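You operate a simulated robot arm through the tools that you are given. There is no shell and no other tool. Be economical: measure what you need, move in short steps, check, and stop when the job is done.

Carry out the task below with a simulated two-armed robot. There is one attempt and no reset: what you move stays moved.

## Task
Drop the yellow and blue spools into the teal card tube.
Fine: they are in the drawer with the green knob; hold the tube steady for each spool, as it tips easily, and shut the drawer.

The check looks at the end state, three seconds after you hand in, the way a careful person would. Anything else that was tipped, shoved, dropped, spilled or broken makes it a failure.

## Robot
Two 7-joint arms with two-finger grippers on one trunk, on a base that drives. Base frame: it is fixed to the floor where the robot stands at the start and does not move with it; the origin is under the middle of the robot, x ahead of it, y to its left, z up. Readings come in cm, degrees, newtons and seconds.
The left shoulder is at the start at [7.3, 21.6, 114.3], the right one opposite. With the tool pointing down near the work surface each hand reaches from about 10 to 78 cm from the robot's upright axis, wherever it stands, measured 20 degrees to its own side. Places, roughly: drawer with the green knob [70, -10, 70]. Payload 3.18 kg a hand.
The tool frame of a hand sits at the grasp point between the pads (the TCP): z along the fingers, y along the line on which they close. The tips reach 3 cm beyond it. Largest opening 14.4 cm; the body of the gripper starts 10.3 cm behind the TCP.
Orientation is that of the tool frame in the base frame, as [roll, pitch, yaw] about the fixed x, y, z axes, in that order (R = Rz(yaw) Ry(pitch) Rx(roll)). With the fingers straight down and closing along the base's y, the tool's x points along the base's -x, its y along +y and its z along -z.

## Interface
- The arms move only by the tool step_arm. It takes "left_targets", "right_targets" or both (then of equal length, played together; a hand with none holds still); each is a list that holds one entry, the list of rows, each a list of 7 numbers: the shift along the tool's x, y, z in cm, then the turn, a rotation vector about the tool's x, y, z in degrees, then the finger opening in cm, from 0 to 14.4. In form: [[[x, y, z, ax, ay, az, fingers], ...]]. A call has 1 to 12 rows; each row shifts and turns the commanded pose from where the row before left it, along the tool's axes as they then stand. Rows are played at 5 a second. More than 5 cm and 8.6 degrees between two rows, or a gripper value outside its range, and nothing of the call is played. A pose out of reach is approached as far as the arm can. The call stops where the force on the tool passes 40 N (or 10 N more than at its start, if that is more) or the arm is blocked; 0.2 s more then pass. Each finger halts on what it meets, pressing with about 26 N; the grip force reading is that of the motor and also rises with nothing between the fingers. The clock runs only during rows and for 0.2 s after the last one: add rows that do not move to give the fingers time. The reply holds the time, the measured pose of the TCP, the force on the tool along the base axes, the opening and the grip force, in the units named above and with some noise, with the torque about the TCP (base axes, N m) and any sound that the robot's microphone picked up.
- Cameras (640 x 400 px; columns grow to the right, rows downward): "scene" is now at [14.83, -2.42, 133.96]; the picture's right is [-0.21, -0.98, 0.00], its down [-0.58, 0.12, -0.81] and it looks along [0.79, -0.17, -0.59] (base axes); focal length 236 px, centre (320, 200). "left" rides on the left gripper at [7.6, -1.6, -14.3] in its tool frame; the picture's right is [0.21, 0.98, 0.00], its down [-0.84, 0.18, -0.51] and it looks along [-0.50, 0.11, 0.86] (tool axes); focal length 218 px, centre (320, 200). "right" rides on the right gripper at [7.7, 1.6, -14.3] in its tool frame; the picture's right is [-0.21, 0.98, 0.00], its down [-0.84, -0.18, -0.51] and it looks along [-0.50, -0.11, 0.86] (tool axes); focal length 218 px, centre (320, 200). There is no depth. A picture from a camera that has moved, and an enlarged one, comes with that camera's place and axes in the base frame and with its lens. The place of the scene camera against the robot may be out by one fixed shift of up to 2.5 cm in any direction.
- get_image(camera): a new picture of that camera. It takes no simulated time.
- raise_lower(by): slides the trunk up (or, below 0, down) by that many cm; the arms and the scene camera ride with it, the base frame stays. It gives what a move gives, with no picture.
- base_move(legs): drives the robot by 1 to 6 legs, each [ahead, left, turn to the left] in cm, cm and degrees, along the robot's own axes; the way and the turn of a leg run together, so that a leg with both is an arc; at most 150 cm and 180 degrees a leg. The arms and the cameras ride along, it lands a little off, and it stops where it bumps. It gives what a move gives.
- turn_head(pan, tilt): turns the head with the scene camera to pan (to the left, within 80 degrees either way) and tilt (down, from -29 to 69), counted from straight ahead of the robot. It gives what a move gives.
- zoom(camera, box): a new picture of the part [left, top, right, bottom] of that camera's present view, enlarged. It takes no simulated time.
- close_job(): hands the job in; it is judged then, once.

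Work in short steps. Places have to be worked out from the pictures, the camera data and where the tool is seen: move nearer, look again, correct. Check each grasp and each placing, and mend what went wrong. You have 120 turns and 100 pictures in all, those below and enlarged ones among them. Open the grippers and draw the arms clear of the work before you hand the job in, unless the task says otherwise; then end with one line.

The tools are called after "Emit:" as a command line: name --argument value ..., lists and objects as JSON in quotes. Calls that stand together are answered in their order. step_arm: Moves the arms, as the interface text tells. Its arguments: {"type":"object","properties":{"left_targets":{"type":"array"},"right_targets":{"type":"array"}},"required":[]} The other tools are called the same way: raise_lower (by) slides the trunk up or down; base_move (legs) drives the base; turn_head (pan, tilt) turns the head that bears the scene camera; get_image (camera) takes a picture; zoom (camera, box) takes an enlarged picture of a part of a camera's view; close_job () hands the job in.

At the start:

```text
clock: 0.0
left_position: [40.84, 9.04, 117.97]
left_tool_rot: [-179.9, 0.1, 180.0]
left_ft_force: [-1.0, 0.2, -0.4]
left_moment: [0.02, 0.0, -0.02]
left_gripper_width: 14.44
left_grasp_force: 0.0
right_position: [35.9, -21.53, 120.03]
right_tool_rot: [-179.9, -0.1, 180.0]
right_ft_force: [-0.1, 0.5, 0.3]
right_moment: [-0.02, -0.01, 0.01]
right_gripper_width: 14.39
right_grasp_force: 0.0
trunk travel left (down, up): [-22.5, 14.4]
robot x, y, heading: [-0.12, -0.21, -0.2]
head pan, tilt: [-11.9, 36.2]
```

scene: 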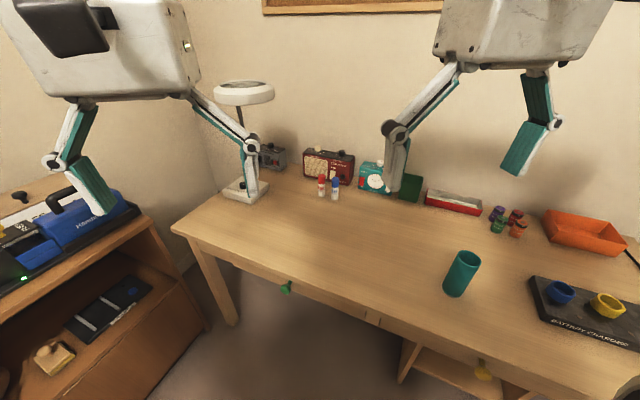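
right: 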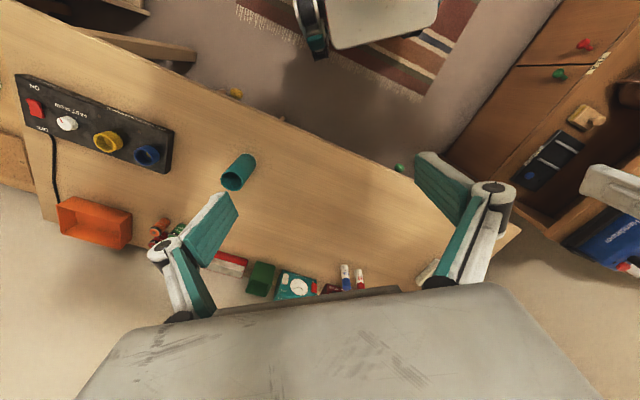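
left: 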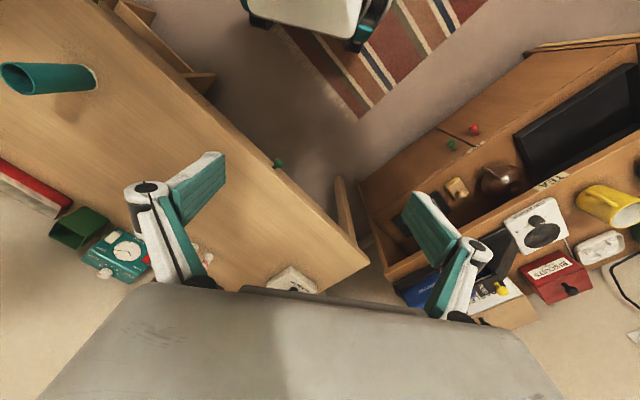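

I'll look closer at the desk, the drawer area and the tube before moving anything.

Emit:
zoom --camera "scene" --box '[160, 220, 400, 370]'

Emit:
zoom --camera "scene" --box '[400, 180, 640, 400]'

```text
2.67 times, centred on (280, 295) of scene
camera zoom: at [14.83, -2.42, 133.96], right [-0.21, -0.98, 0.0], down [-0.58, 0.12, -0.81], along [0.79, -0.17, -0.59], focal length 629 px, centre (427, -53)
```

zoom: 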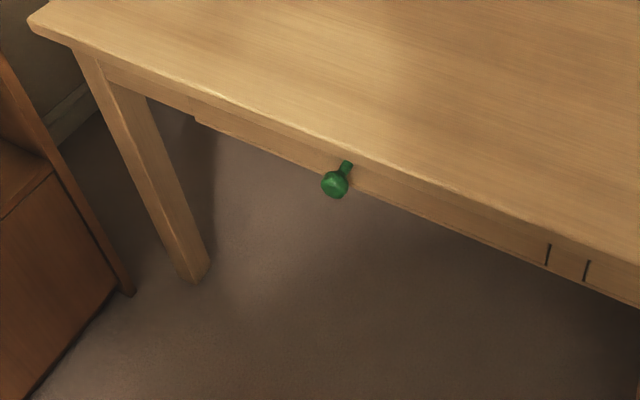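

```text
1.82 times, centred on (520, 290) of scene
camera zoom: at [14.83, -2.42, 133.96], right [-0.21, -0.98, 0.0], down [-0.58, 0.12, -0.81], along [0.79, -0.17, -0.59], focal length 429 px, centre (-44, 36)
```

zoom: 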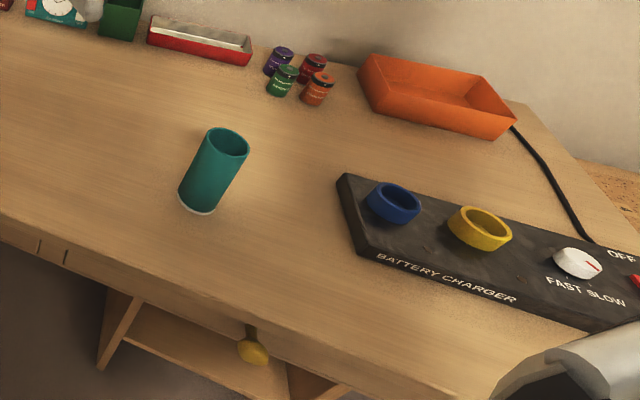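

The desk front runs obliquely (its normal points about 38° to my left), so I'll want to turn right ~38° and shift left a little. First I check the space at my left.

Emit:
turn_head --pan 45 --tilt 45

Emit:
get_image --camera "scene"

```text
clock: 1.3
left_position: [40.98, 9.12, 117.94]
left_tool_rot: [179.9, 0.1, 180.0]
left_ft_force: [0.8, 0.1, -0.2]
left_moment: [0.01, -0.01, -0.01]
left_gripper_width: 14.4
left_grasp_force: 0.2
right_position: [35.89, -21.62, 120.0]
right_tool_rot: [-180.0, -0.1, -179.9]
right_ft_force: [-0.4, -0.2, 0.0]
right_moment: [0.02, 0.0, -0.01]
right_gripper_width: 14.38
right_grasp_force: 0.0
trunk travel left (down, up): [-22.5, 14.4]
robot x, y, heading: [-0.12, 0.04, -0.2]
head pan, tilt: [45.0, 45.0]
```

```text
94 pictures are left
camera scene: at [12.04, 5.11, 132.67], right [0.71, -0.71, 0.0], down [-0.5, -0.5, -0.71], along [0.5, 0.5, -0.71], focal length 236 px, centre (320, 200)
```

scene: 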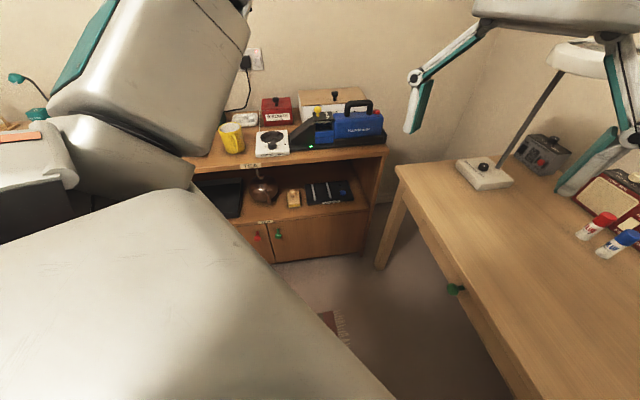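

Plenty of free floor on the left. I turn right 38° to be square with the desk, so that the drawer lies before the left hand and the tube before the right.

Emit:
base_move --legs '[[0, 0, -38]]'

Emit:
turn_head --pan 10 --tilt 45

Emit:
get_image --camera "scene"

Emit:
get_image --camera "left"

Emit:
get_image --camera "right"

```text
clock: 3.5
left_position: [37.8, -18.13, 117.89]
left_tool_rot: [-180.0, 0.0, 142.0]
left_ft_force: [0.4, 0.4, 1.5]
left_moment: [-0.02, -0.01, 0.0]
left_gripper_width: 14.4
left_grasp_force: 0.1
right_position: [14.94, -39.13, 119.95]
right_tool_rot: [-179.9, 0.0, 142.0]
right_ft_force: [-0.3, -0.1, -0.4]
right_moment: [0.03, -0.01, 0.02]
right_gripper_width: 14.39
right_grasp_force: 0.1
trunk travel left (down, up): [-22.5, 14.4]
robot x, y, heading: [0.2, -0.25, -38.1]
head pan, tilt: [45.0, 45.0]
```

```text
clock: 4.5
left_position: [37.82, -17.98, 118.02]
left_tool_rot: [-180.0, -0.1, 142.0]
left_ft_force: [0.5, -0.5, 0.4]
left_moment: [-0.04, 0.03, 0.01]
left_gripper_width: 14.38
left_grasp_force: 0.0
right_position: [14.92, -39.14, 119.96]
right_tool_rot: [180.0, 0.1, 141.9]
right_ft_force: [-0.3, 0.5, -0.4]
right_moment: [-0.02, 0.05, 0.0]
right_gripper_width: 14.37
right_grasp_force: 0.0
trunk travel left (down, up): [-22.5, 14.4]
robot x, y, heading: [-0.07, 0.27, -38.0]
head pan, tilt: [10.0, 45.0]
```

```text
93 pictures are left
camera scene: at [11.83, -9.17, 132.67], right [-0.47, -0.88, 0.0], down [-0.62, 0.33, -0.71], along [0.62, -0.33, -0.71], focal length 236 px, centre (320, 200)
```

scene: 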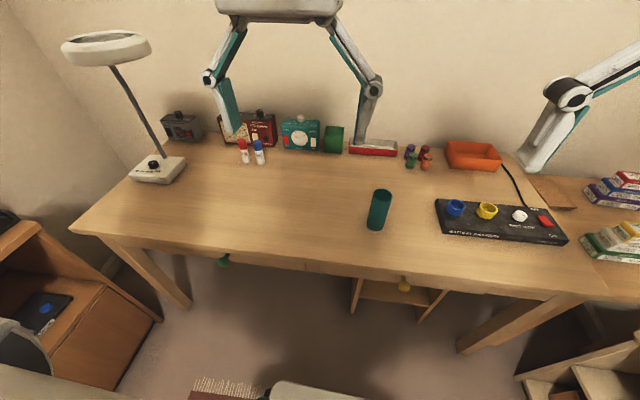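

```text
92 pictures are left
camera left: at [30.74, -14.71, 132.2], right [0.44, 0.9, 0.0], down [0.77, -0.38, 0.51], along [0.46, -0.22, -0.86], focal length 218 px, centre (320, 200)
```

left: 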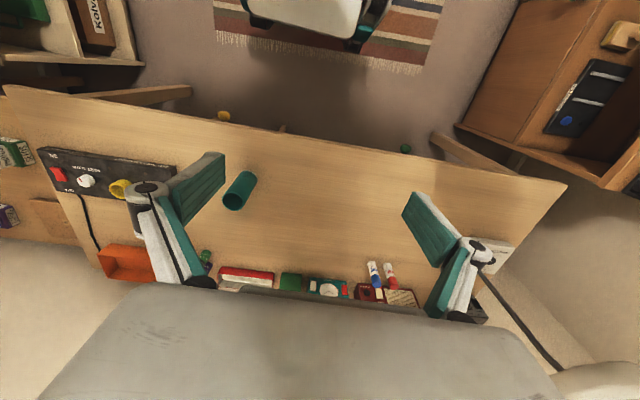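

```text
91 pictures are left
camera right: at [9.89, -33.09, 134.3], right [0.77, 0.64, 0.0], down [0.55, -0.66, 0.51], along [0.33, -0.39, -0.86], focal length 218 px, centre (320, 200)
```

right: 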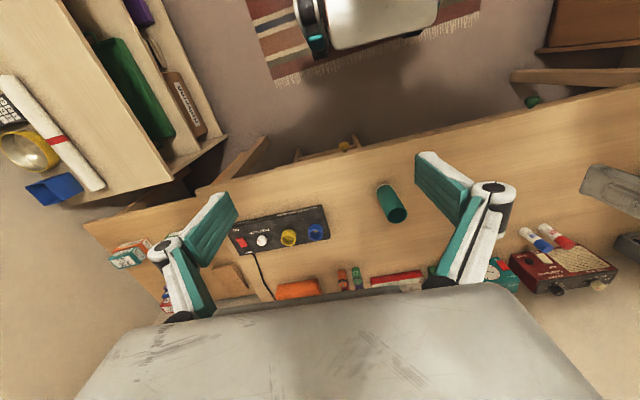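

The desk edge lies ~47 cm ahead in the turned frame (f), knob around f≈46, l≈33, z≈71. I bring the left hand over to just in front of the knob, still high, to measure it.

Emit:
step_arm --left_targets '[[[0, 5, 0, 0, 0, 0, 6], [0, 5, 0, 0, 0, 0, 6], [0, 5, 0, 0, 0, 0, 6], [0, 5, 0, 0, 0, 0, 6], [1, 4, 0, 0, 0, 0, 6], [0, 0, 5, 0, 0, 0, 6], [0, 0, 5, 0, 0, 0, 6], [0, 0, 5, 0, 0, 0, 6], [0, 0, 5, 0, 0, 0, 6], [0, 0, 4, 0, 0, 0, 6]]]'

Emit:
get_image --camera "left"

Emit:
get_image --camera "scene"

```text
clock: 6.7
left_position: [51.98, 1.43, 93.89]
left_tool_rot: [-179.9, 0.0, 142.0]
left_ft_force: [-0.9, 0.3, -1.0]
left_moment: [0.02, 0.01, -0.03]
left_gripper_width: 5.99
left_grasp_force: 0.0
right_position: [15.03, -39.15, 120.01]
right_tool_rot: [-179.9, -0.1, 142.0]
right_ft_force: [1.1, -0.8, 0.3]
right_moment: [0.02, 0.02, -0.01]
right_gripper_width: 14.39
right_grasp_force: 0.0
trunk travel left (down, up): [-22.5, 14.4]
robot x, y, heading: [0.17, -0.09, -38.0]
head pan, tilt: [10.0, 45.0]
```

```text
90 pictures are left
camera left: at [44.88, 4.87, 108.08], right [0.44, 0.9, 0.0], down [0.77, -0.38, 0.51], along [0.46, -0.22, -0.86], focal length 218 px, centre (320, 200)
```

left: 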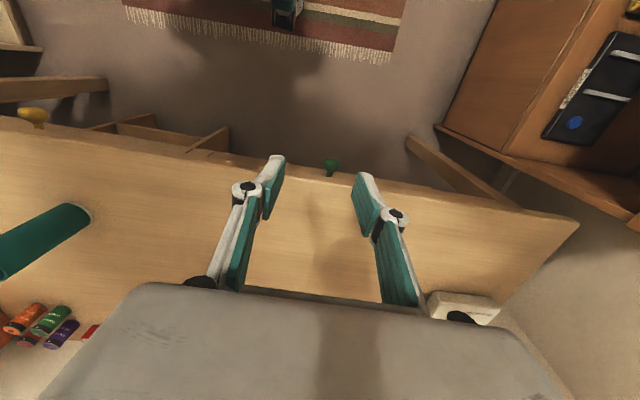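

```text
89 pictures are left
camera scene: at [11.87, -9.17, 132.67], right [-0.47, -0.88, 0.0], down [-0.62, 0.33, -0.71], along [0.62, -0.33, -0.71], focal length 236 px, centre (320, 200)
```

scene: 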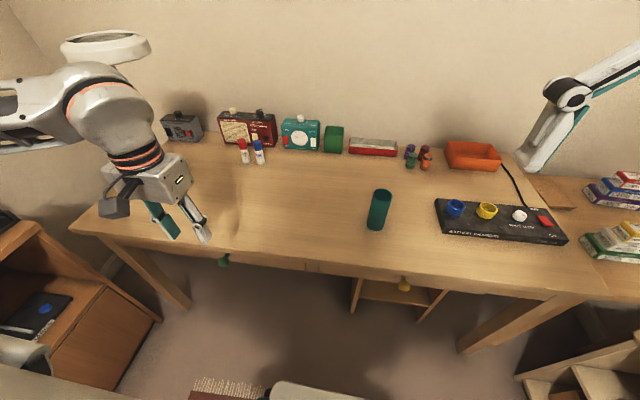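

Knob triangulates to about (60.5, 0, 67) but noisily. I go 10 cm lower at the same distance in front of the edge and enlarge.

Emit:
step_arm --left_targets '[[[0, 0, 5, 0, 0, 0, 6], [0, 0, 5, 0, 0, 0, 6]]]'

Emit:
zoom --camera "left" --box '[200, 100, 440, 250]'

Emit:
zoom --camera "scene" --box '[120, 180, 280, 280]'

```text
clock: 7.3
left_position: [51.85, 1.39, 83.97]
left_tool_rot: [-180.0, 0.0, 142.0]
left_ft_force: [-0.1, -0.6, -0.6]
left_moment: [0.02, 0.03, 0.03]
left_gripper_width: 5.97
left_grasp_force: 0.0
right_position: [14.89, -39.07, 119.92]
right_tool_rot: [180.0, -0.1, 142.1]
right_ft_force: [-0.8, -0.7, -0.5]
right_moment: [0.01, 0.05, 0.0]
right_gripper_width: 14.39
right_grasp_force: 0.1
trunk travel left (down, up): [-22.5, 14.4]
robot x, y, heading: [0.09, -0.04, -38.2]
head pan, tilt: [10.0, 45.0]
```

```text
2.67 times, centred on (320, 175) of left
camera zoom: at [44.82, 4.8, 98.21], right [0.44, 0.9, 0.0], down [0.77, -0.38, 0.51], along [0.46, -0.22, -0.86], focal length 582 px, centre (320, 267)
```

zoom: 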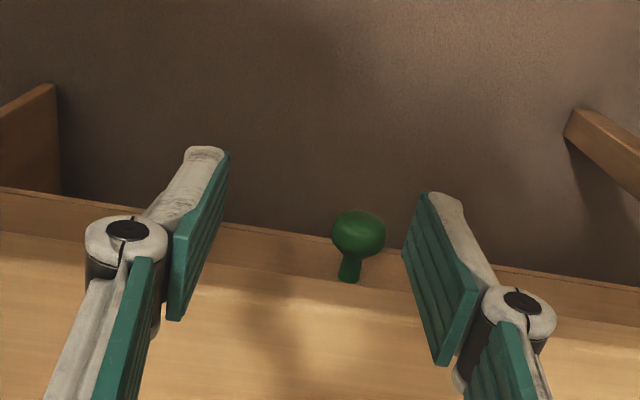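

```text
4.00 times, centred on (200, 230) of scene
camera zoom: at [11.86, -9.18, 132.66], right [-0.47, -0.88, 0.0], down [-0.62, 0.33, -0.71], along [0.62, -0.33, -0.71], focal length 943 px, centre (800, 80)
```

zoom: 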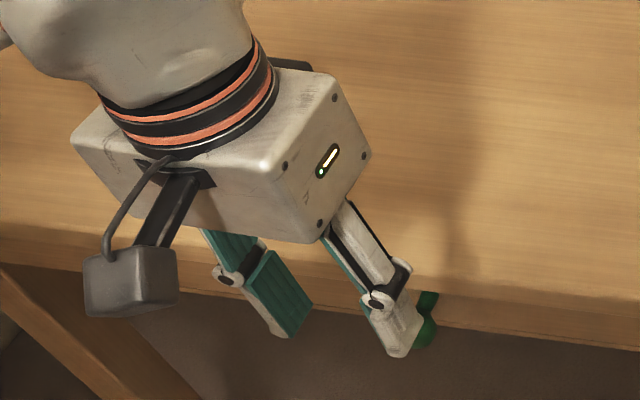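

Using the three views: knob ≈ (60.7, -0.2), z≈66; desktop z≈69.5, edge about 2 cm beyond the knob. I line up sideways, go down in front of it, and look again before advancing.

Emit:
step_arm --left_targets '[[[0, 4.2, 0, 0, 0, 0, 7], [0, 0, 5, 0, 0, 0, 7], [0, 0, 5, 0, 0, 0, 7], [0, 0, 5, 0, 0, 0, 7], [0, 0, 2.5, 0, 0, 0, 7]]]'

Emit:
get_image --camera "left"

Emit:
zoom --camera "scene" --box '[120, 180, 280, 280]'

```text
clock: 8.5
left_position: [54.41, 4.82, 66.47]
left_tool_rot: [-179.9, 0.0, 142.0]
left_ft_force: [0.1, -0.7, 0.4]
left_moment: [0.03, -0.02, 0.03]
left_gripper_width: 6.99
left_grasp_force: 0.0
right_position: [14.89, -39.2, 120.01]
right_tool_rot: [-180.0, 0.0, 142.0]
right_ft_force: [-0.3, 0.0, -0.6]
right_moment: [-0.05, 0.02, 0.0]
right_gripper_width: 14.39
right_grasp_force: 0.1
trunk travel left (down, up): [-22.5, 14.4]
robot x, y, heading: [0.06, 0.21, -38.0]
head pan, tilt: [10.0, 45.0]
```

```text
86 pictures are left
camera left: at [47.31, 8.18, 80.62], right [0.44, 0.9, 0.0], down [0.77, -0.38, 0.51], along [0.46, -0.22, -0.86], focal length 218 px, centre (320, 200)
```

left: 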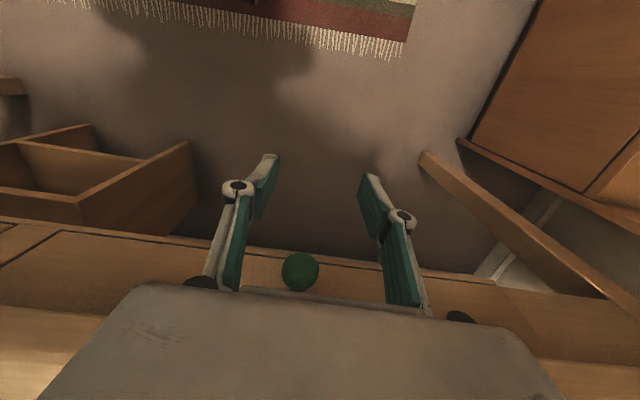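

```text
4.00 times, centred on (200, 230) of scene
camera zoom: at [11.84, -9.16, 132.68], right [-0.47, -0.88, 0.0], down [-0.62, 0.33, -0.71], along [0.62, -0.33, -0.71], focal length 943 px, centre (800, 80)
```

zoom: 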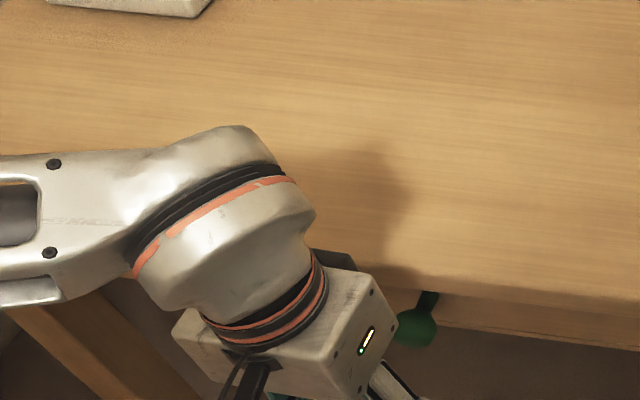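

Refined knob centre: (60.3, -0.1, 67.2), only 0.2 cm off sideways. I advance 7.4 cm and close on it.

Emit:
step_arm --left_targets '[[[-4, -0.1, -0.3, 0, 0, 0, 7], [-3.4, -0.1, -0.2, 0, 0, 0, 7], [0, 0, 0, 0, 0, 0, 1], [0, 0, 0, 0, 0, 0, 1], [0, 0, 0, 0, 0, 0, 1]]]'

Emit:
zoom --camera "left" --box '[160, 120, 480, 320]'

```text
clock: 9.3
left_position: [59.32, 0.66, 66.92]
left_tool_rot: [-180.0, -1.1, 142.5]
left_ft_force: [-5.1, 5.1, 6.2]
left_moment: [0.16, 0.01, 0.67]
left_gripper_width: 3.24
left_grasp_force: 44.9
right_position: [14.87, -39.07, 120.07]
right_tool_rot: [-180.0, 0.0, 142.1]
right_ft_force: [-0.2, -0.6, 0.3]
right_moment: [0.02, -0.01, -0.02]
right_gripper_width: 14.38
right_grasp_force: 0.0
trunk travel left (down, up): [-22.5, 14.4]
robot x, y, heading: [-0.03, 0.33, -38.2]
head pan, tilt: [10.0, 45.0]
stopped in row 4 (left hand): the force on the tool passed its limit at 46 N (the readings are from after the stop); the commanded pose is now the measured one
```

```text
2.00 times, centred on (320, 220) of left
camera zoom: at [52.53, 3.8, 81.25], right [0.43, 0.9, 0.0], down [0.78, -0.38, 0.49], along [0.45, -0.21, -0.87], focal length 436 px, centre (320, 160)
```

zoom: 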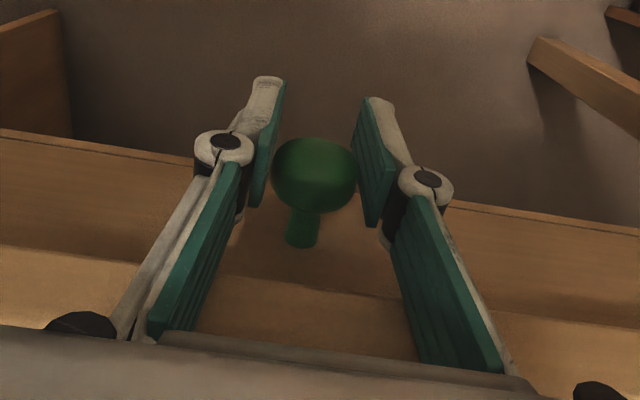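

The knob is gripped (3.2 cm). I pull toward the robot in small rows.

Emit:
step_arm --left_targets '[[[1, 0, 0, 0, 0, 0, 1], [1.5, 0, 0, 0, 0, 0, 1], [1.5, 0, 0, 0, 0, 0, 1], [1.5, 0, 0, 0, 0, 0, 1], [1.5, 0, 0, 0, 0, 0, 1]]]'

Emit:
get_image --camera "left"

```text
clock: 10.5
left_position: [53.74, 4.75, 66.96]
left_tool_rot: [-179.8, -0.8, 142.1]
left_ft_force: [-4.4, -4.5, 1.5]
left_moment: [-0.5, -0.6, 0.24]
left_gripper_width: 3.21
left_grasp_force: 44.7
right_position: [14.95, -39.08, 120.02]
right_tool_rot: [180.0, 0.0, 142.1]
right_ft_force: [-0.1, -0.2, 0.3]
right_moment: [0.0, 0.05, 0.02]
right_gripper_width: 14.41
right_grasp_force: 0.0
trunk travel left (down, up): [-22.5, 14.4]
robot x, y, heading: [-0.3, 0.05, -38.1]
head pan, tilt: [10.0, 45.0]
```

```text
83 pictures are left
camera left: at [46.88, 8.0, 81.24], right [0.44, 0.9, 0.0], down [0.78, -0.38, 0.49], along [0.44, -0.21, -0.87], focal length 218 px, centre (320, 200)
```

left: 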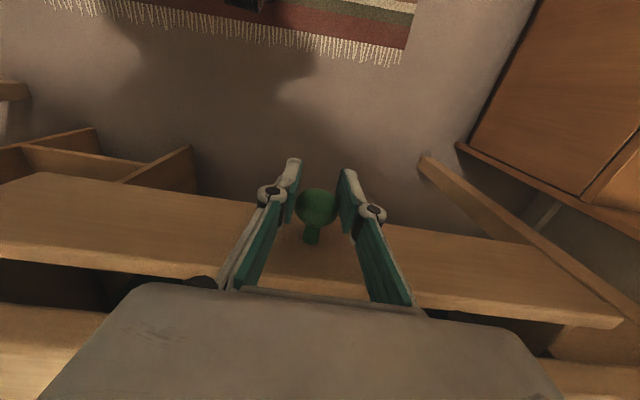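

The drawer opens smoothly (7 cm, along heading ≈ -36°). I pull further.

Emit:
step_arm --left_targets '[[[1.5, 0, 0, 0, 0, 0, 1], [1.5, 0, 0, 0, 0, 0, 1], [1.5, 0, 0, 0, 0, 0, 1], [1.5, 0, 0, 0, 0, 0, 1], [1.5, 0, 0, 0, 0, 0, 1], [1.5, 0, 0, 0, 0, 0, 1]]]'

Emit:
get_image --camera "scene"

```text
clock: 11.6
left_position: [48.55, 8.57, 66.89]
left_tool_rot: [-179.6, -1.0, 141.9]
left_ft_force: [-4.8, -4.4, -10.1]
left_moment: [-0.08, -0.1, 0.58]
left_gripper_width: 3.22
left_grasp_force: 45.1
right_position: [15.08, -39.0, 119.97]
right_tool_rot: [-179.9, 0.0, 142.0]
right_ft_force: [-0.4, 0.2, 0.3]
right_moment: [-0.03, -0.01, 0.02]
right_gripper_width: 14.4
right_grasp_force: 0.0
trunk travel left (down, up): [-22.5, 14.4]
robot x, y, heading: [-0.22, -0.07, -38.0]
head pan, tilt: [10.0, 45.0]
stopped in row 5 (left hand): the force on the tool passed its limit at 41 N (the readings are from after the stop); the commanded pose is now the measured one
```

```text
82 pictures are left
camera scene: at [11.78, -9.08, 132.69], right [-0.47, -0.88, 0.0], down [-0.62, 0.33, -0.71], along [0.62, -0.33, -0.71], focal length 236 px, centre (320, 200)
```

scene: 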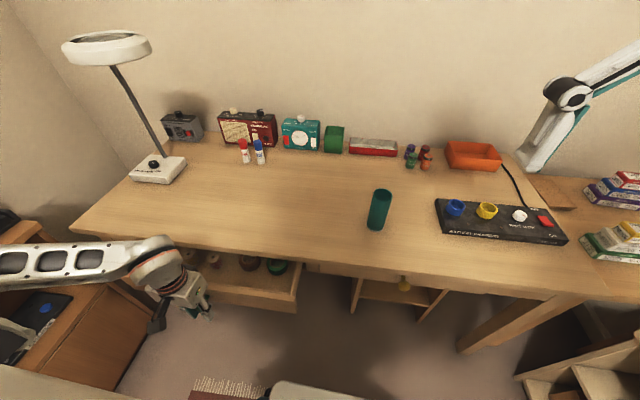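

It stopped after 13.5 cm, likely the end stop. Things are visible inside; I enlarge.

Emit:
zoom --camera "scene" --box '[170, 230, 330, 330]'

```text
4.00 times, centred on (250, 280) of scene
camera zoom: at [11.78, -9.08, 132.69], right [-0.47, -0.88, 0.0], down [-0.62, 0.33, -0.71], along [0.62, -0.33, -0.71], focal length 943 px, centre (600, -120)
```

zoom: 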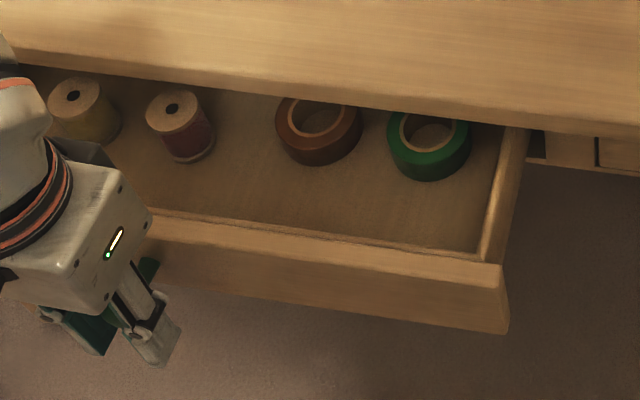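

Yellow and red spools and two tapes are visible. I release the knob, back off and rise for a full view.

Emit:
step_arm --left_targets '[[[0, 0, 0, 0, 0, 0, 7], [0, 0, 0, 0, 0, 0, 7], [4, 0, 0, 0, 0, 0, 7], [3.5, 0, 0, 0, 0, 0, 7], [0, 0, -5, 0, 0, 0, 7], [0, 0, -5, 0, 0, 0, 7], [0, 0, -5, 0, 0, 0, 7], [0, 0, -5, 0, 0, 0, 7]]]'

Emit:
get_image --camera "left"

Emit:
get_image --camera "scene"

```text
clock: 13.4
left_position: [49.25, 11.46, 83.9]
left_tool_rot: [-179.6, -1.1, 141.9]
left_ft_force: [0.0, -0.5, 0.0]
left_moment: [-0.02, -0.02, 0.02]
left_gripper_width: 7.01
left_grasp_force: 0.1
left hand out of reach, approached as far as the arm can: row 5, 6, 7, 8
right_position: [14.86, -38.99, 120.02]
right_tool_rot: [-179.9, 0.1, 142.2]
right_ft_force: [-0.4, -0.8, -0.5]
right_moment: [0.04, 0.0, -0.01]
right_gripper_width: 14.4
right_grasp_force: 0.0
trunk travel left (down, up): [-22.5, 14.4]
robot x, y, heading: [0.22, -0.07, -38.0]
head pan, tilt: [10.0, 45.0]
```

```text
80 pictures are left
camera left: at [42.51, 14.63, 98.32], right [0.44, 0.9, 0.0], down [0.79, -0.38, 0.49], along [0.44, -0.22, -0.87], focal length 218 px, centre (320, 200)
```

left: 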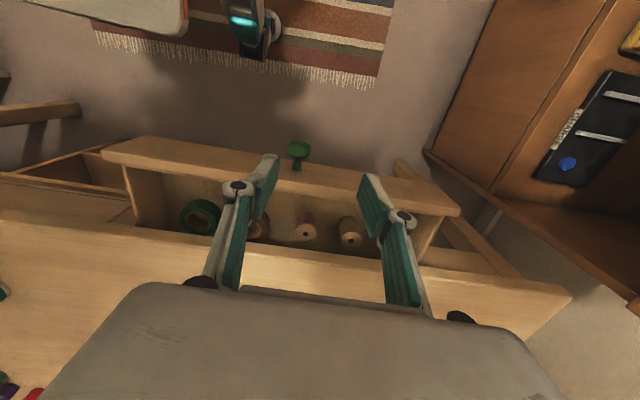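

```text
79 pictures are left
camera scene: at [11.74, -9.13, 132.68], right [-0.47, -0.88, 0.0], down [-0.62, 0.33, -0.71], along [0.62, -0.33, -0.71], focal length 236 px, centre (320, 200)
```

scene: 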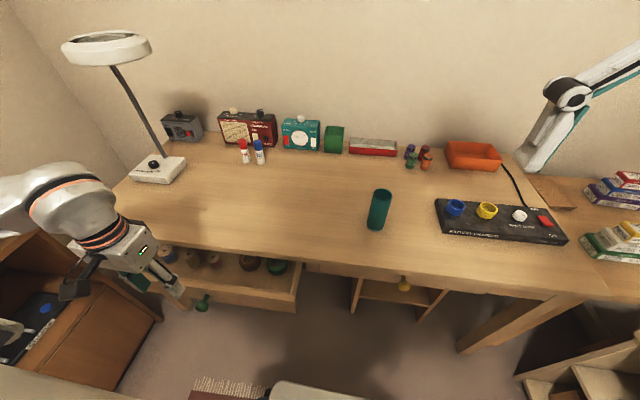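

The arm is cramped so close in. I raise the trunk 10 cm (gives folding room), and view the drawer.

Emit:
raise_lower --by 10

Emit:
zoom --camera "scene" --box '[110, 220, 310, 345]'

Emit:
zoom --camera "left" --box '[100, 100, 500, 350]'

```text
clock: 14.8
left_position: [49.41, 11.49, 93.81]
left_tool_rot: [-179.7, -1.0, 142.0]
left_ft_force: [-0.7, -0.4, 0.2]
left_moment: [0.01, 0.02, 0.0]
left_gripper_width: 7.0
left_grasp_force: 0.1
right_position: [14.92, -39.09, 129.9]
right_tool_rot: [-180.0, -0.1, 142.2]
right_ft_force: [-0.1, -0.2, -1.4]
right_moment: [0.0, 0.0, -0.01]
right_gripper_width: 14.41
right_grasp_force: 0.2
trunk travel left (down, up): [-32.5, 4.4]
robot x, y, heading: [0.06, -0.05, -38.0]
head pan, tilt: [10.0, 45.0]
```

```text
3.20 times, centred on (210, 282) of scene
camera zoom: at [8.94, -6.91, 142.93], right [-0.47, -0.88, 0.0], down [-0.62, 0.33, -0.71], along [0.62, -0.33, -0.71], focal length 754 px, centre (672, -64)
```

zoom: 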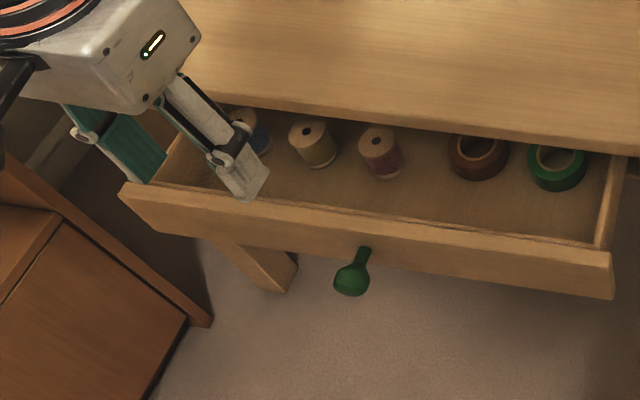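

```text
1.60 times, centred on (300, 225) of left
camera zoom: at [42.57, 14.68, 108.26], right [0.44, 0.9, 0.0], down [0.78, -0.38, 0.49], along [0.44, -0.22, -0.87], focal length 349 px, centre (352, 160)
```

zoom: 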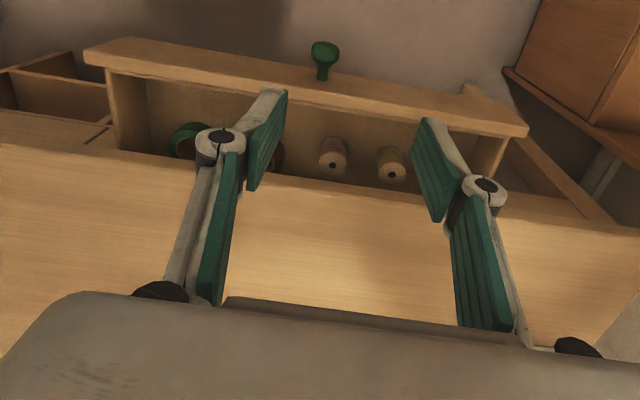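

Order from the left: blue, yellow, red spool, brown and green tape. Yellow's top is about (68, 8.2, 66), just in front of the desk edge. I move the left hand above it at z≈85 and look.

Emit:
step_arm --left_targets '[[[-4, 2.2, 0, 0, 0, 0, 7], [-4, 2.2, 0, 0, 0, 0, 7], [-4, 2.2, 0, 0, 0, 0, 7], [-4, 2.2, 0, 0, 0, 0, 7], [-0.4, 0, 4, 0, 0, 0, 7], [0, 0, 4, 0, 0, 0, 7]]]'

Emit:
get_image --camera "left"

Emit:
zoom --camera "scene" --box '[110, 180, 310, 305]'

```text
clock: 16.2
left_position: [67.65, 8.18, 85.43]
left_tool_rot: [-179.7, -1.0, 142.1]
left_ft_force: [-0.6, -0.5, -1.2]
left_moment: [0.03, 0.08, 0.0]
left_gripper_width: 7.04
left_grasp_force: 0.1
right_position: [15.09, -39.31, 129.87]
right_tool_rot: [-180.0, -0.2, 142.2]
right_ft_force: [0.4, -0.3, -1.0]
right_moment: [0.07, 0.07, 0.03]
right_gripper_width: 14.4
right_grasp_force: 0.1
trunk travel left (down, up): [-32.5, 4.4]
robot x, y, heading: [0.38, -0.1, -38.0]
head pan, tilt: [10.0, 45.0]
```

```text
76 pictures are left
camera left: at [60.86, 11.42, 99.82], right [0.44, 0.9, 0.0], down [0.78, -0.38, 0.49], along [0.44, -0.22, -0.87], focal length 218 px, centre (320, 200)
```

left: 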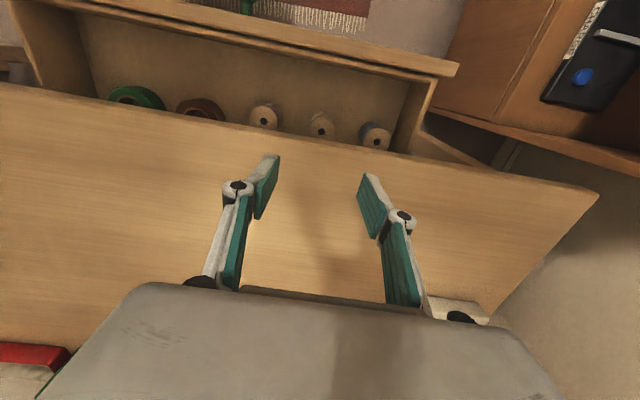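

```text
3.20 times, centred on (210, 242) of scene
camera zoom: at [9.11, -7.09, 142.91], right [-0.47, -0.88, 0.0], down [-0.63, 0.33, -0.71], along [0.62, -0.33, -0.71], focal length 754 px, centre (672, 64)
```

zoom: 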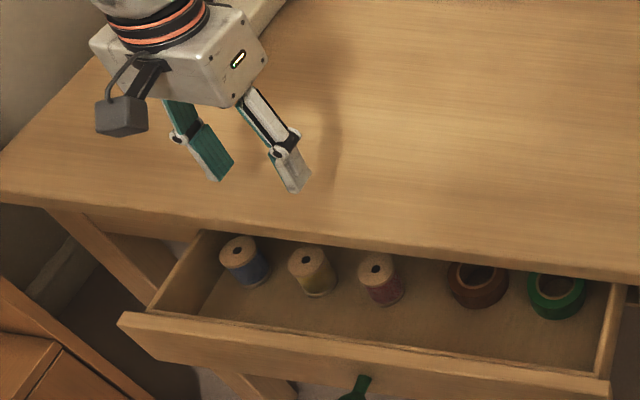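

Re-triangulated: yellow top ≈ (65.2, 9.1, 71), blue ≈ (70, 14.8, 71), desktop about z 73. I move over yellow and down to z≈76 to check alignment.

Emit:
step_arm --left_targets '[[[2.5, -0.8, 0, 0, 0, 0, 7], [0, 0, 4.5, 0, 0, 0, 7], [0, 0, 4.5, 0, 0, 0, 7]]]'

Emit:
get_image --camera "left"

Emit:
zoom --camera "scene" --box '[110, 180, 310, 305]'

```text
clock: 17.0
left_position: [64.97, 9.35, 76.52]
left_tool_rot: [-179.6, -0.9, 142.1]
left_ft_force: [0.3, -0.2, 0.0]
left_moment: [-0.01, 0.0, 0.0]
left_gripper_width: 7.0
left_grasp_force: 0.1
right_position: [15.01, -39.07, 130.06]
right_tool_rot: [180.0, 0.0, 142.1]
right_ft_force: [-0.2, -0.6, 0.1]
right_moment: [-0.04, -0.03, 0.02]
right_gripper_width: 14.38
right_grasp_force: 0.1
trunk travel left (down, up): [-32.5, 4.4]
robot x, y, heading: [0.17, 0.16, -37.7]
head pan, tilt: [10.0, 45.0]
```

```text
74 pictures are left
camera left: at [58.09, 12.56, 90.92], right [0.44, 0.9, 0.0], down [0.78, -0.38, 0.49], along [0.44, -0.22, -0.87], focal length 218 px, centre (320, 200)
```

left: 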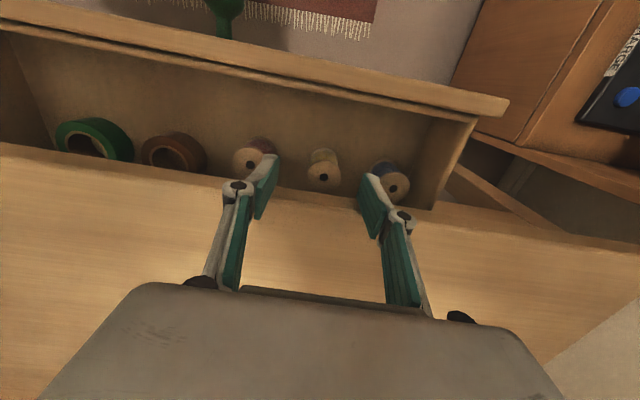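

```text
3.20 times, centred on (210, 242) of scene
camera zoom: at [8.94, -6.84, 142.94], right [-0.47, -0.88, 0.0], down [-0.62, 0.33, -0.71], along [0.62, -0.33, -0.71], focal length 754 px, centre (672, 64)
```

zoom: 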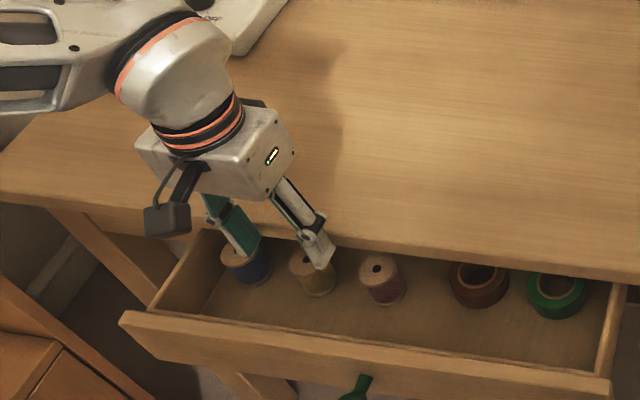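

Yellow is centred sideways; needs ~0.9 cm more forward. I narrow to 6 cm, go down to z≈71, close and check.

Emit:
step_arm --left_targets '[[[-0.9, 0.25, 0, 0, 0, 0, 6.2], [0, 0, 3, 0, 0, 0, 6.2], [0, 0, 2.3, 0, 0, 0, 6.2], [0, 0, 0, 0, 0, 0, 2], [0, 0, 0, 0, 0, 0, 2], [0, 0, 0, 0, 0, 0, 2]]]'

Emit:
zoom --camera "left" --box '[160, 80, 480, 280]'

Emit:
zoom --camera "scene" --box '[150, 200, 270, 275]'

```text
clock: 18.4
left_position: [65.61, 8.92, 71.37]
left_tool_rot: [-179.6, -1.0, 142.1]
left_ft_force: [-6.6, 10.8, 8.5]
left_moment: [-0.21, -0.32, 0.33]
left_gripper_width: 3.48
left_grasp_force: 25.9
right_position: [14.8, -39.0, 130.07]
right_tool_rot: [179.9, -0.1, 142.1]
right_ft_force: [-0.1, -0.4, 0.0]
right_moment: [-0.01, -0.02, -0.01]
right_gripper_width: 14.4
right_grasp_force: 0.0
trunk travel left (down, up): [-32.5, 4.4]
robot x, y, heading: [-0.21, 0.24, -37.7]
head pan, tilt: [10.0, 45.0]
```

```text
2.00 times, centred on (320, 180) of left
camera zoom: at [58.82, 12.26, 85.69], right [0.44, 0.9, 0.0], down [0.78, -0.38, 0.49], along [0.44, -0.22, -0.87], focal length 436 px, centre (320, 240)
```

zoom: 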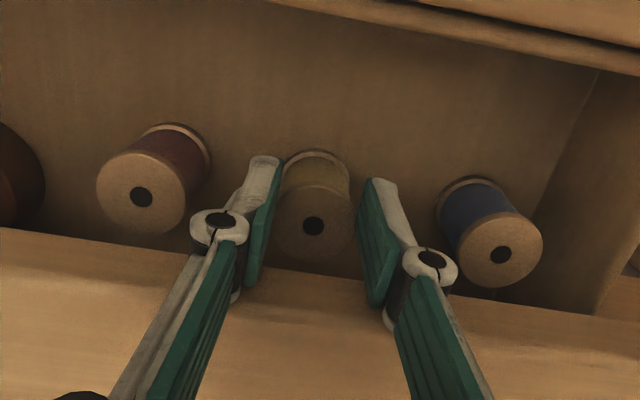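

```text
5.33 times, centred on (210, 238) of scene
camera zoom: at [8.78, -6.82, 142.96], right [-0.47, -0.88, 0.0], down [-0.62, 0.33, -0.71], along [0.63, -0.33, -0.71], focal length 1257 px, centre (907, 0)
```

zoom: 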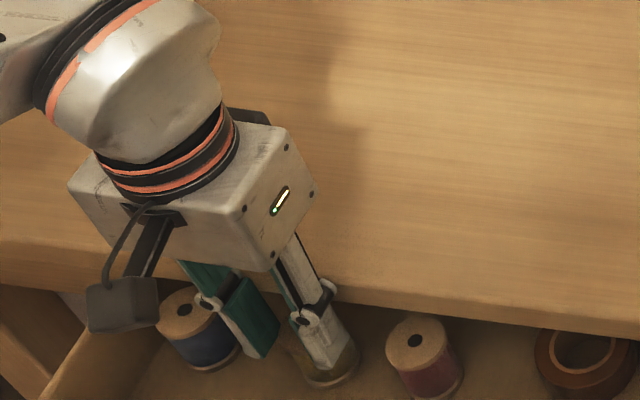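

Width 3.5 with 26 N grip: it holds the yellow spool. I lift slowly and check.

Emit:
step_arm --left_targets '[[[0, 0, -1.5, 0, 0, 0, 2], [0, 0, -2.5, 0, 0, 0, 2], [0, 0, -4, 0, 0, 0, 2], [0, 0, -4, 0, 0, 0, 2]]]'

Emit:
zoom --camera "scene" --box '[110, 160, 310, 285]'

Emit:
zoom --camera "left" --box '[160, 80, 480, 280]'

```text
clock: 19.4
left_position: [65.91, 8.72, 83.45]
left_tool_rot: [-179.7, -0.8, 141.9]
left_ft_force: [-0.6, 1.2, 0.2]
left_moment: [0.01, -0.04, 0.02]
left_gripper_width: 2.01
left_grasp_force: 0.0
right_position: [14.79, -39.01, 129.99]
right_tool_rot: [-180.0, 0.0, 142.0]
right_ft_force: [-0.5, 0.8, 0.2]
right_moment: [0.02, -0.01, -0.01]
right_gripper_width: 14.39
right_grasp_force: 0.0
trunk travel left (down, up): [-32.5, 4.4]
robot x, y, heading: [-0.01, 0.24, -38.0]
head pan, tilt: [10.0, 45.0]
```

```text
3.20 times, centred on (210, 222) of scene
camera zoom: at [8.89, -6.88, 142.95], right [-0.47, -0.88, 0.0], down [-0.62, 0.33, -0.71], along [0.62, -0.33, -0.71], focal length 754 px, centre (672, 128)
```

zoom: 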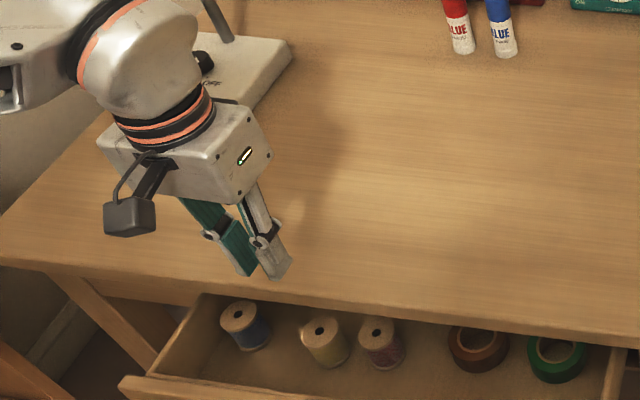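

```text
2.00 times, centred on (320, 180) of left
camera zoom: at [59.16, 12.03, 97.79], right [0.44, 0.9, 0.0], down [0.78, -0.38, 0.49], along [0.44, -0.22, -0.87], focal length 436 px, centre (320, 240)
```

zoom: 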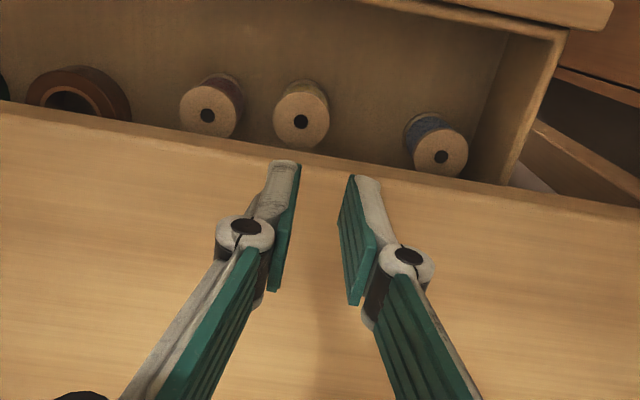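

The grip slipped off; the spool stayed upright, shifted ~1.5 cm right. My depth estimate is ambiguous, so I pull the hand back 10 cm level for a clean second view to triangulate.

Emit:
step_arm --left_targets '[[[4, 0, 0, 0, 0, 0, 6.2], [4, 0, 0, 0, 0, 0, 6.2], [4, 0, 0, 0, 0, 0, 6.2]]]'

Emit:
zoom --camera "left" --box '[160, 120, 480, 320]'

Emit:
zoom --camera "scene" --box '[150, 200, 270, 275]'

```text
clock: 20.2
left_position: [56.38, 16.21, 83.5]
left_tool_rot: [-179.8, -0.9, 142.0]
left_ft_force: [-0.1, 0.2, 0.3]
left_moment: [0.01, -0.03, 0.02]
left_gripper_width: 6.21
left_grasp_force: 0.1
right_position: [14.82, -39.04, 130.03]
right_tool_rot: [180.0, 0.0, 142.0]
right_ft_force: [-0.6, -0.1, 1.3]
right_moment: [-0.01, -0.05, -0.02]
right_gripper_width: 14.4
right_grasp_force: 0.1
trunk travel left (down, up): [-32.5, 4.4]
robot x, y, heading: [-0.19, 0.01, -38.0]
head pan, tilt: [10.0, 45.0]
```

```text
2.00 times, centred on (320, 220) of left
camera zoom: at [49.54, 19.53, 97.86], right [0.44, 0.9, 0.0], down [0.78, -0.38, 0.49], along [0.44, -0.22, -0.87], focal length 436 px, centre (320, 160)
```

zoom: 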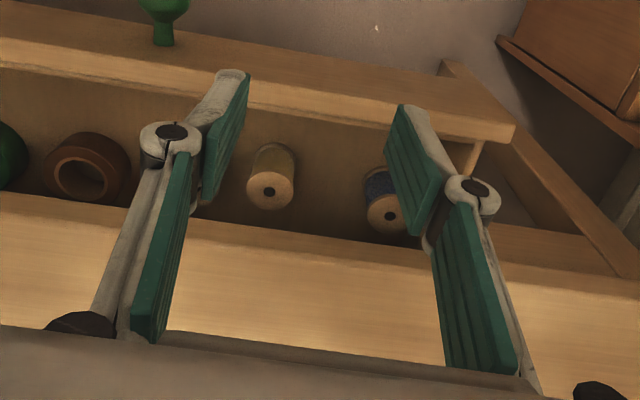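

```text
5.33 times, centred on (210, 238) of scene
camera zoom: at [8.8, -6.8, 142.96], right [-0.47, -0.88, 0.0], down [-0.62, 0.33, -0.71], along [0.63, -0.33, -0.71], focal length 1257 px, centre (907, 0)
```

zoom: 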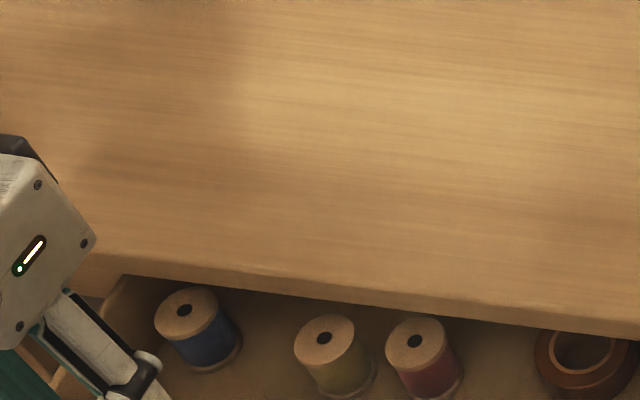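

With the two clean views: spool tops z≈69, yellow at f≈47.6, l≈45.3; the desk edge is at f≈48.6, z≈72. So my grip was too high. I'll tilt the hand ~16° so the fingers reach slightly under the edge, and check alignment above first.

Emit:
step_arm --left_targets '[[[-4, -0.5, 0, 0, 0, 0, 5], [-4, -0.5, 0, 0, 0, 0, 5], [-2.1, -0.25, 2, 0, 0, 0, 5], [0, 0, 3.5, 0, 0, 0, 5], [0, 0, 0, 0, -8, 0, 5], [0, 0, 0, 0, -8, 0, 5]]]'

Emit:
zoom --camera "left" --box '[160, 80, 480, 280]'

Emit:
zoom --camera "scene" --box '[150, 200, 270, 275]'

```text
clock: 21.6
left_position: [63.48, 8.85, 77.93]
left_tool_rot: [-179.6, 15.2, 142.1]
left_ft_force: [-1.0, 0.4, 0.0]
left_moment: [-0.04, 0.01, 0.01]
left_gripper_width: 5.02
left_grasp_force: 0.0
right_position: [14.93, -39.06, 130.02]
right_tool_rot: [-179.9, -0.1, 142.2]
right_ft_force: [0.9, 0.1, 0.2]
right_moment: [-0.03, 0.04, 0.04]
right_gripper_width: 14.42
right_grasp_force: 0.1
trunk travel left (down, up): [-32.5, 4.4]
robot x, y, heading: [-0.01, 0.18, -37.9]
head pan, tilt: [10.0, 45.0]
```

```text
2.00 times, centred on (320, 180) of left
camera zoom: at [53.77, 14.56, 89.64], right [0.44, 0.89, -0.06], down [0.65, -0.27, 0.71], along [0.62, -0.35, -0.7], focal length 436 px, centre (320, 240)
```

zoom: 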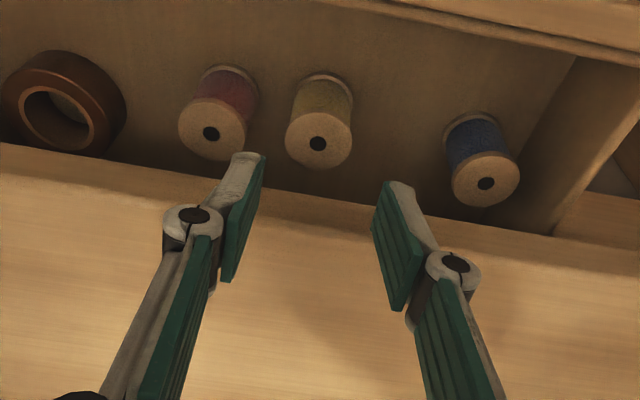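

```text
5.33 times, centred on (210, 238) of scene
camera zoom: at [8.91, -6.87, 142.95], right [-0.47, -0.88, 0.0], down [-0.62, 0.33, -0.71], along [0.62, -0.33, -0.71], focal length 1257 px, centre (907, 0)
```

zoom: 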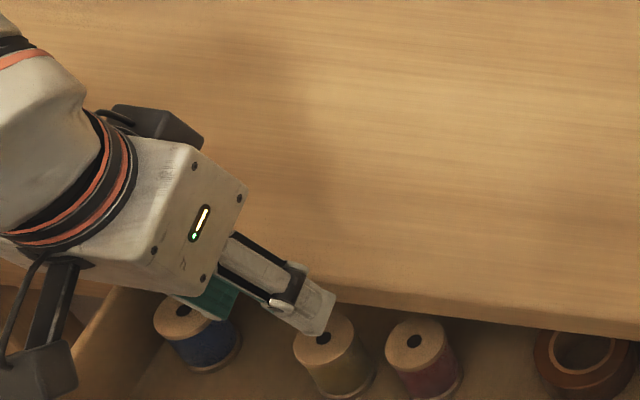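

Aligned sideways (within 0.2 cm). I descend along the tilted fingers to TCP z≈69.2, f≈47.2 and close.

Emit:
step_arm --left_targets '[[[0.6, 0, 3, 0, 0, 0, 5], [0, 0, 3, 0, 0, 0, 5], [0, 0, 2.8, 0, 0, 0, 5], [0, 0, 0, 0, 0, 0, 2], [0, 0, 0, 0, 0, 0, 2], [0, 0, 0, 0, 0, 0, 2]]]'

Emit:
zoom --camera "left" --box '[160, 80, 480, 280]'

Emit:
zoom --camera "scene" --box '[150, 200, 270, 275]'

```text
clock: 23.0
left_position: [64.89, 7.96, 69.15]
left_tool_rot: [-179.6, 14.9, 142.1]
left_ft_force: [0.6, 0.3, 0.9]
left_moment: [-0.01, -0.04, -0.01]
left_gripper_width: 3.47
left_grasp_force: 26.1
right_position: [14.84, -39.02, 129.98]
right_tool_rot: [-179.9, 0.0, 142.2]
right_ft_force: [0.5, 0.4, -0.4]
right_moment: [0.0, 0.01, -0.03]
right_gripper_width: 14.41
right_grasp_force: 0.0
trunk travel left (down, up): [-32.5, 4.4]
robot x, y, heading: [0.06, 0.13, -38.1]
head pan, tilt: [10.0, 45.0]
```

```text
2.00 times, centred on (320, 180) of left
camera zoom: at [55.15, 13.52, 80.93], right [0.44, 0.89, -0.06], down [0.65, -0.27, 0.71], along [0.62, -0.35, -0.7], focal length 436 px, centre (320, 240)
```

zoom: 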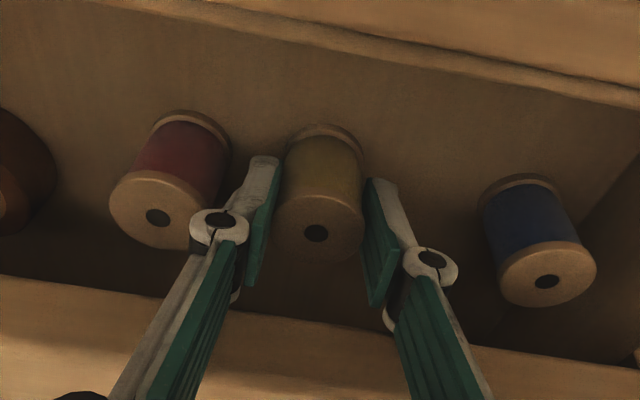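

```text
5.33 times, centred on (210, 238) of scene
camera zoom: at [8.92, -6.9, 142.94], right [-0.47, -0.88, 0.0], down [-0.62, 0.33, -0.71], along [0.62, -0.33, -0.71], focal length 1257 px, centre (907, 0)
```

zoom: 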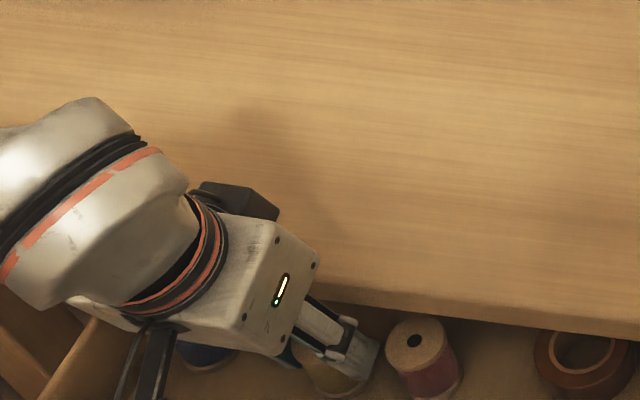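

Clean 3.5 cm grip. I raise 0.7 cm, draw 3 cm toward me (clear of the desk edge), then lift and check.

Emit:
step_arm --left_targets '[[[-0.18, 0, -0.68, 0, 0, 0, 2], [1.45, 0, -0.39, 0, 0, 0, 2], [1.45, 0, -0.39, 0, 0, 0, 2], [-0.65, 0, -2.4, 0, 0, 0, 2], [-0.65, 0, -2.4, 0, 0, 0, 2], [-1, 0, -3.86, 0, 0, 0, 2], [-1, 0, -3.86, 0, 0, 0, 2]]]'

Emit:
get_image --camera "left"

Emit:
zoom --camera "scene" --box '[110, 160, 310, 285]'

```text
clock: 24.6
left_position: [62.45, 10.01, 82.92]
left_tool_rot: [-179.6, 15.1, 142.0]
left_ft_force: [1.1, 0.0, -0.4]
left_moment: [0.02, -0.04, -0.02]
left_gripper_width: 3.49
left_grasp_force: 25.8
right_position: [14.79, -39.11, 130.09]
right_tool_rot: [-180.0, -0.1, 142.1]
right_ft_force: [-0.7, -0.5, -0.6]
right_moment: [0.02, -0.01, 0.02]
right_gripper_width: 14.39
right_grasp_force: 0.0
trunk travel left (down, up): [-32.5, 4.4]
robot x, y, heading: [-0.02, 0.06, -38.0]
head pan, tilt: [10.0, 45.0]
```

```text
62 pictures are left
camera left: at [52.75, 15.41, 94.66], right [0.44, 0.89, -0.06], down [0.65, -0.28, 0.71], along [0.62, -0.35, -0.7], focal length 218 px, centre (320, 200)
```

left: 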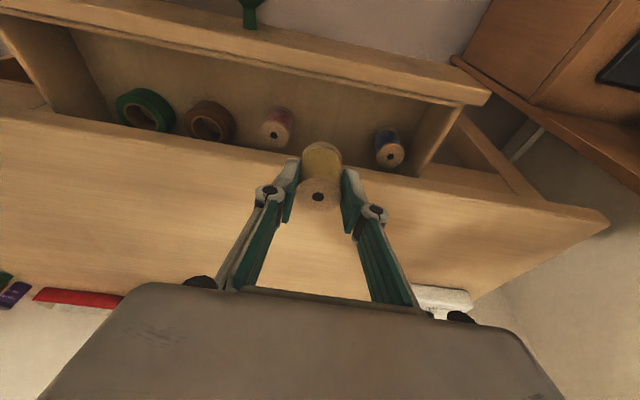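

```text
3.20 times, centred on (210, 222) of scene
camera zoom: at [8.87, -6.9, 142.95], right [-0.47, -0.88, 0.0], down [-0.62, 0.33, -0.71], along [0.62, -0.33, -0.71], focal length 754 px, centre (672, 128)
```

zoom: 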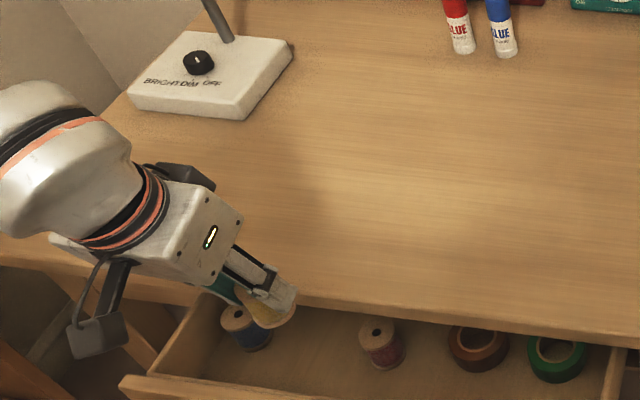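

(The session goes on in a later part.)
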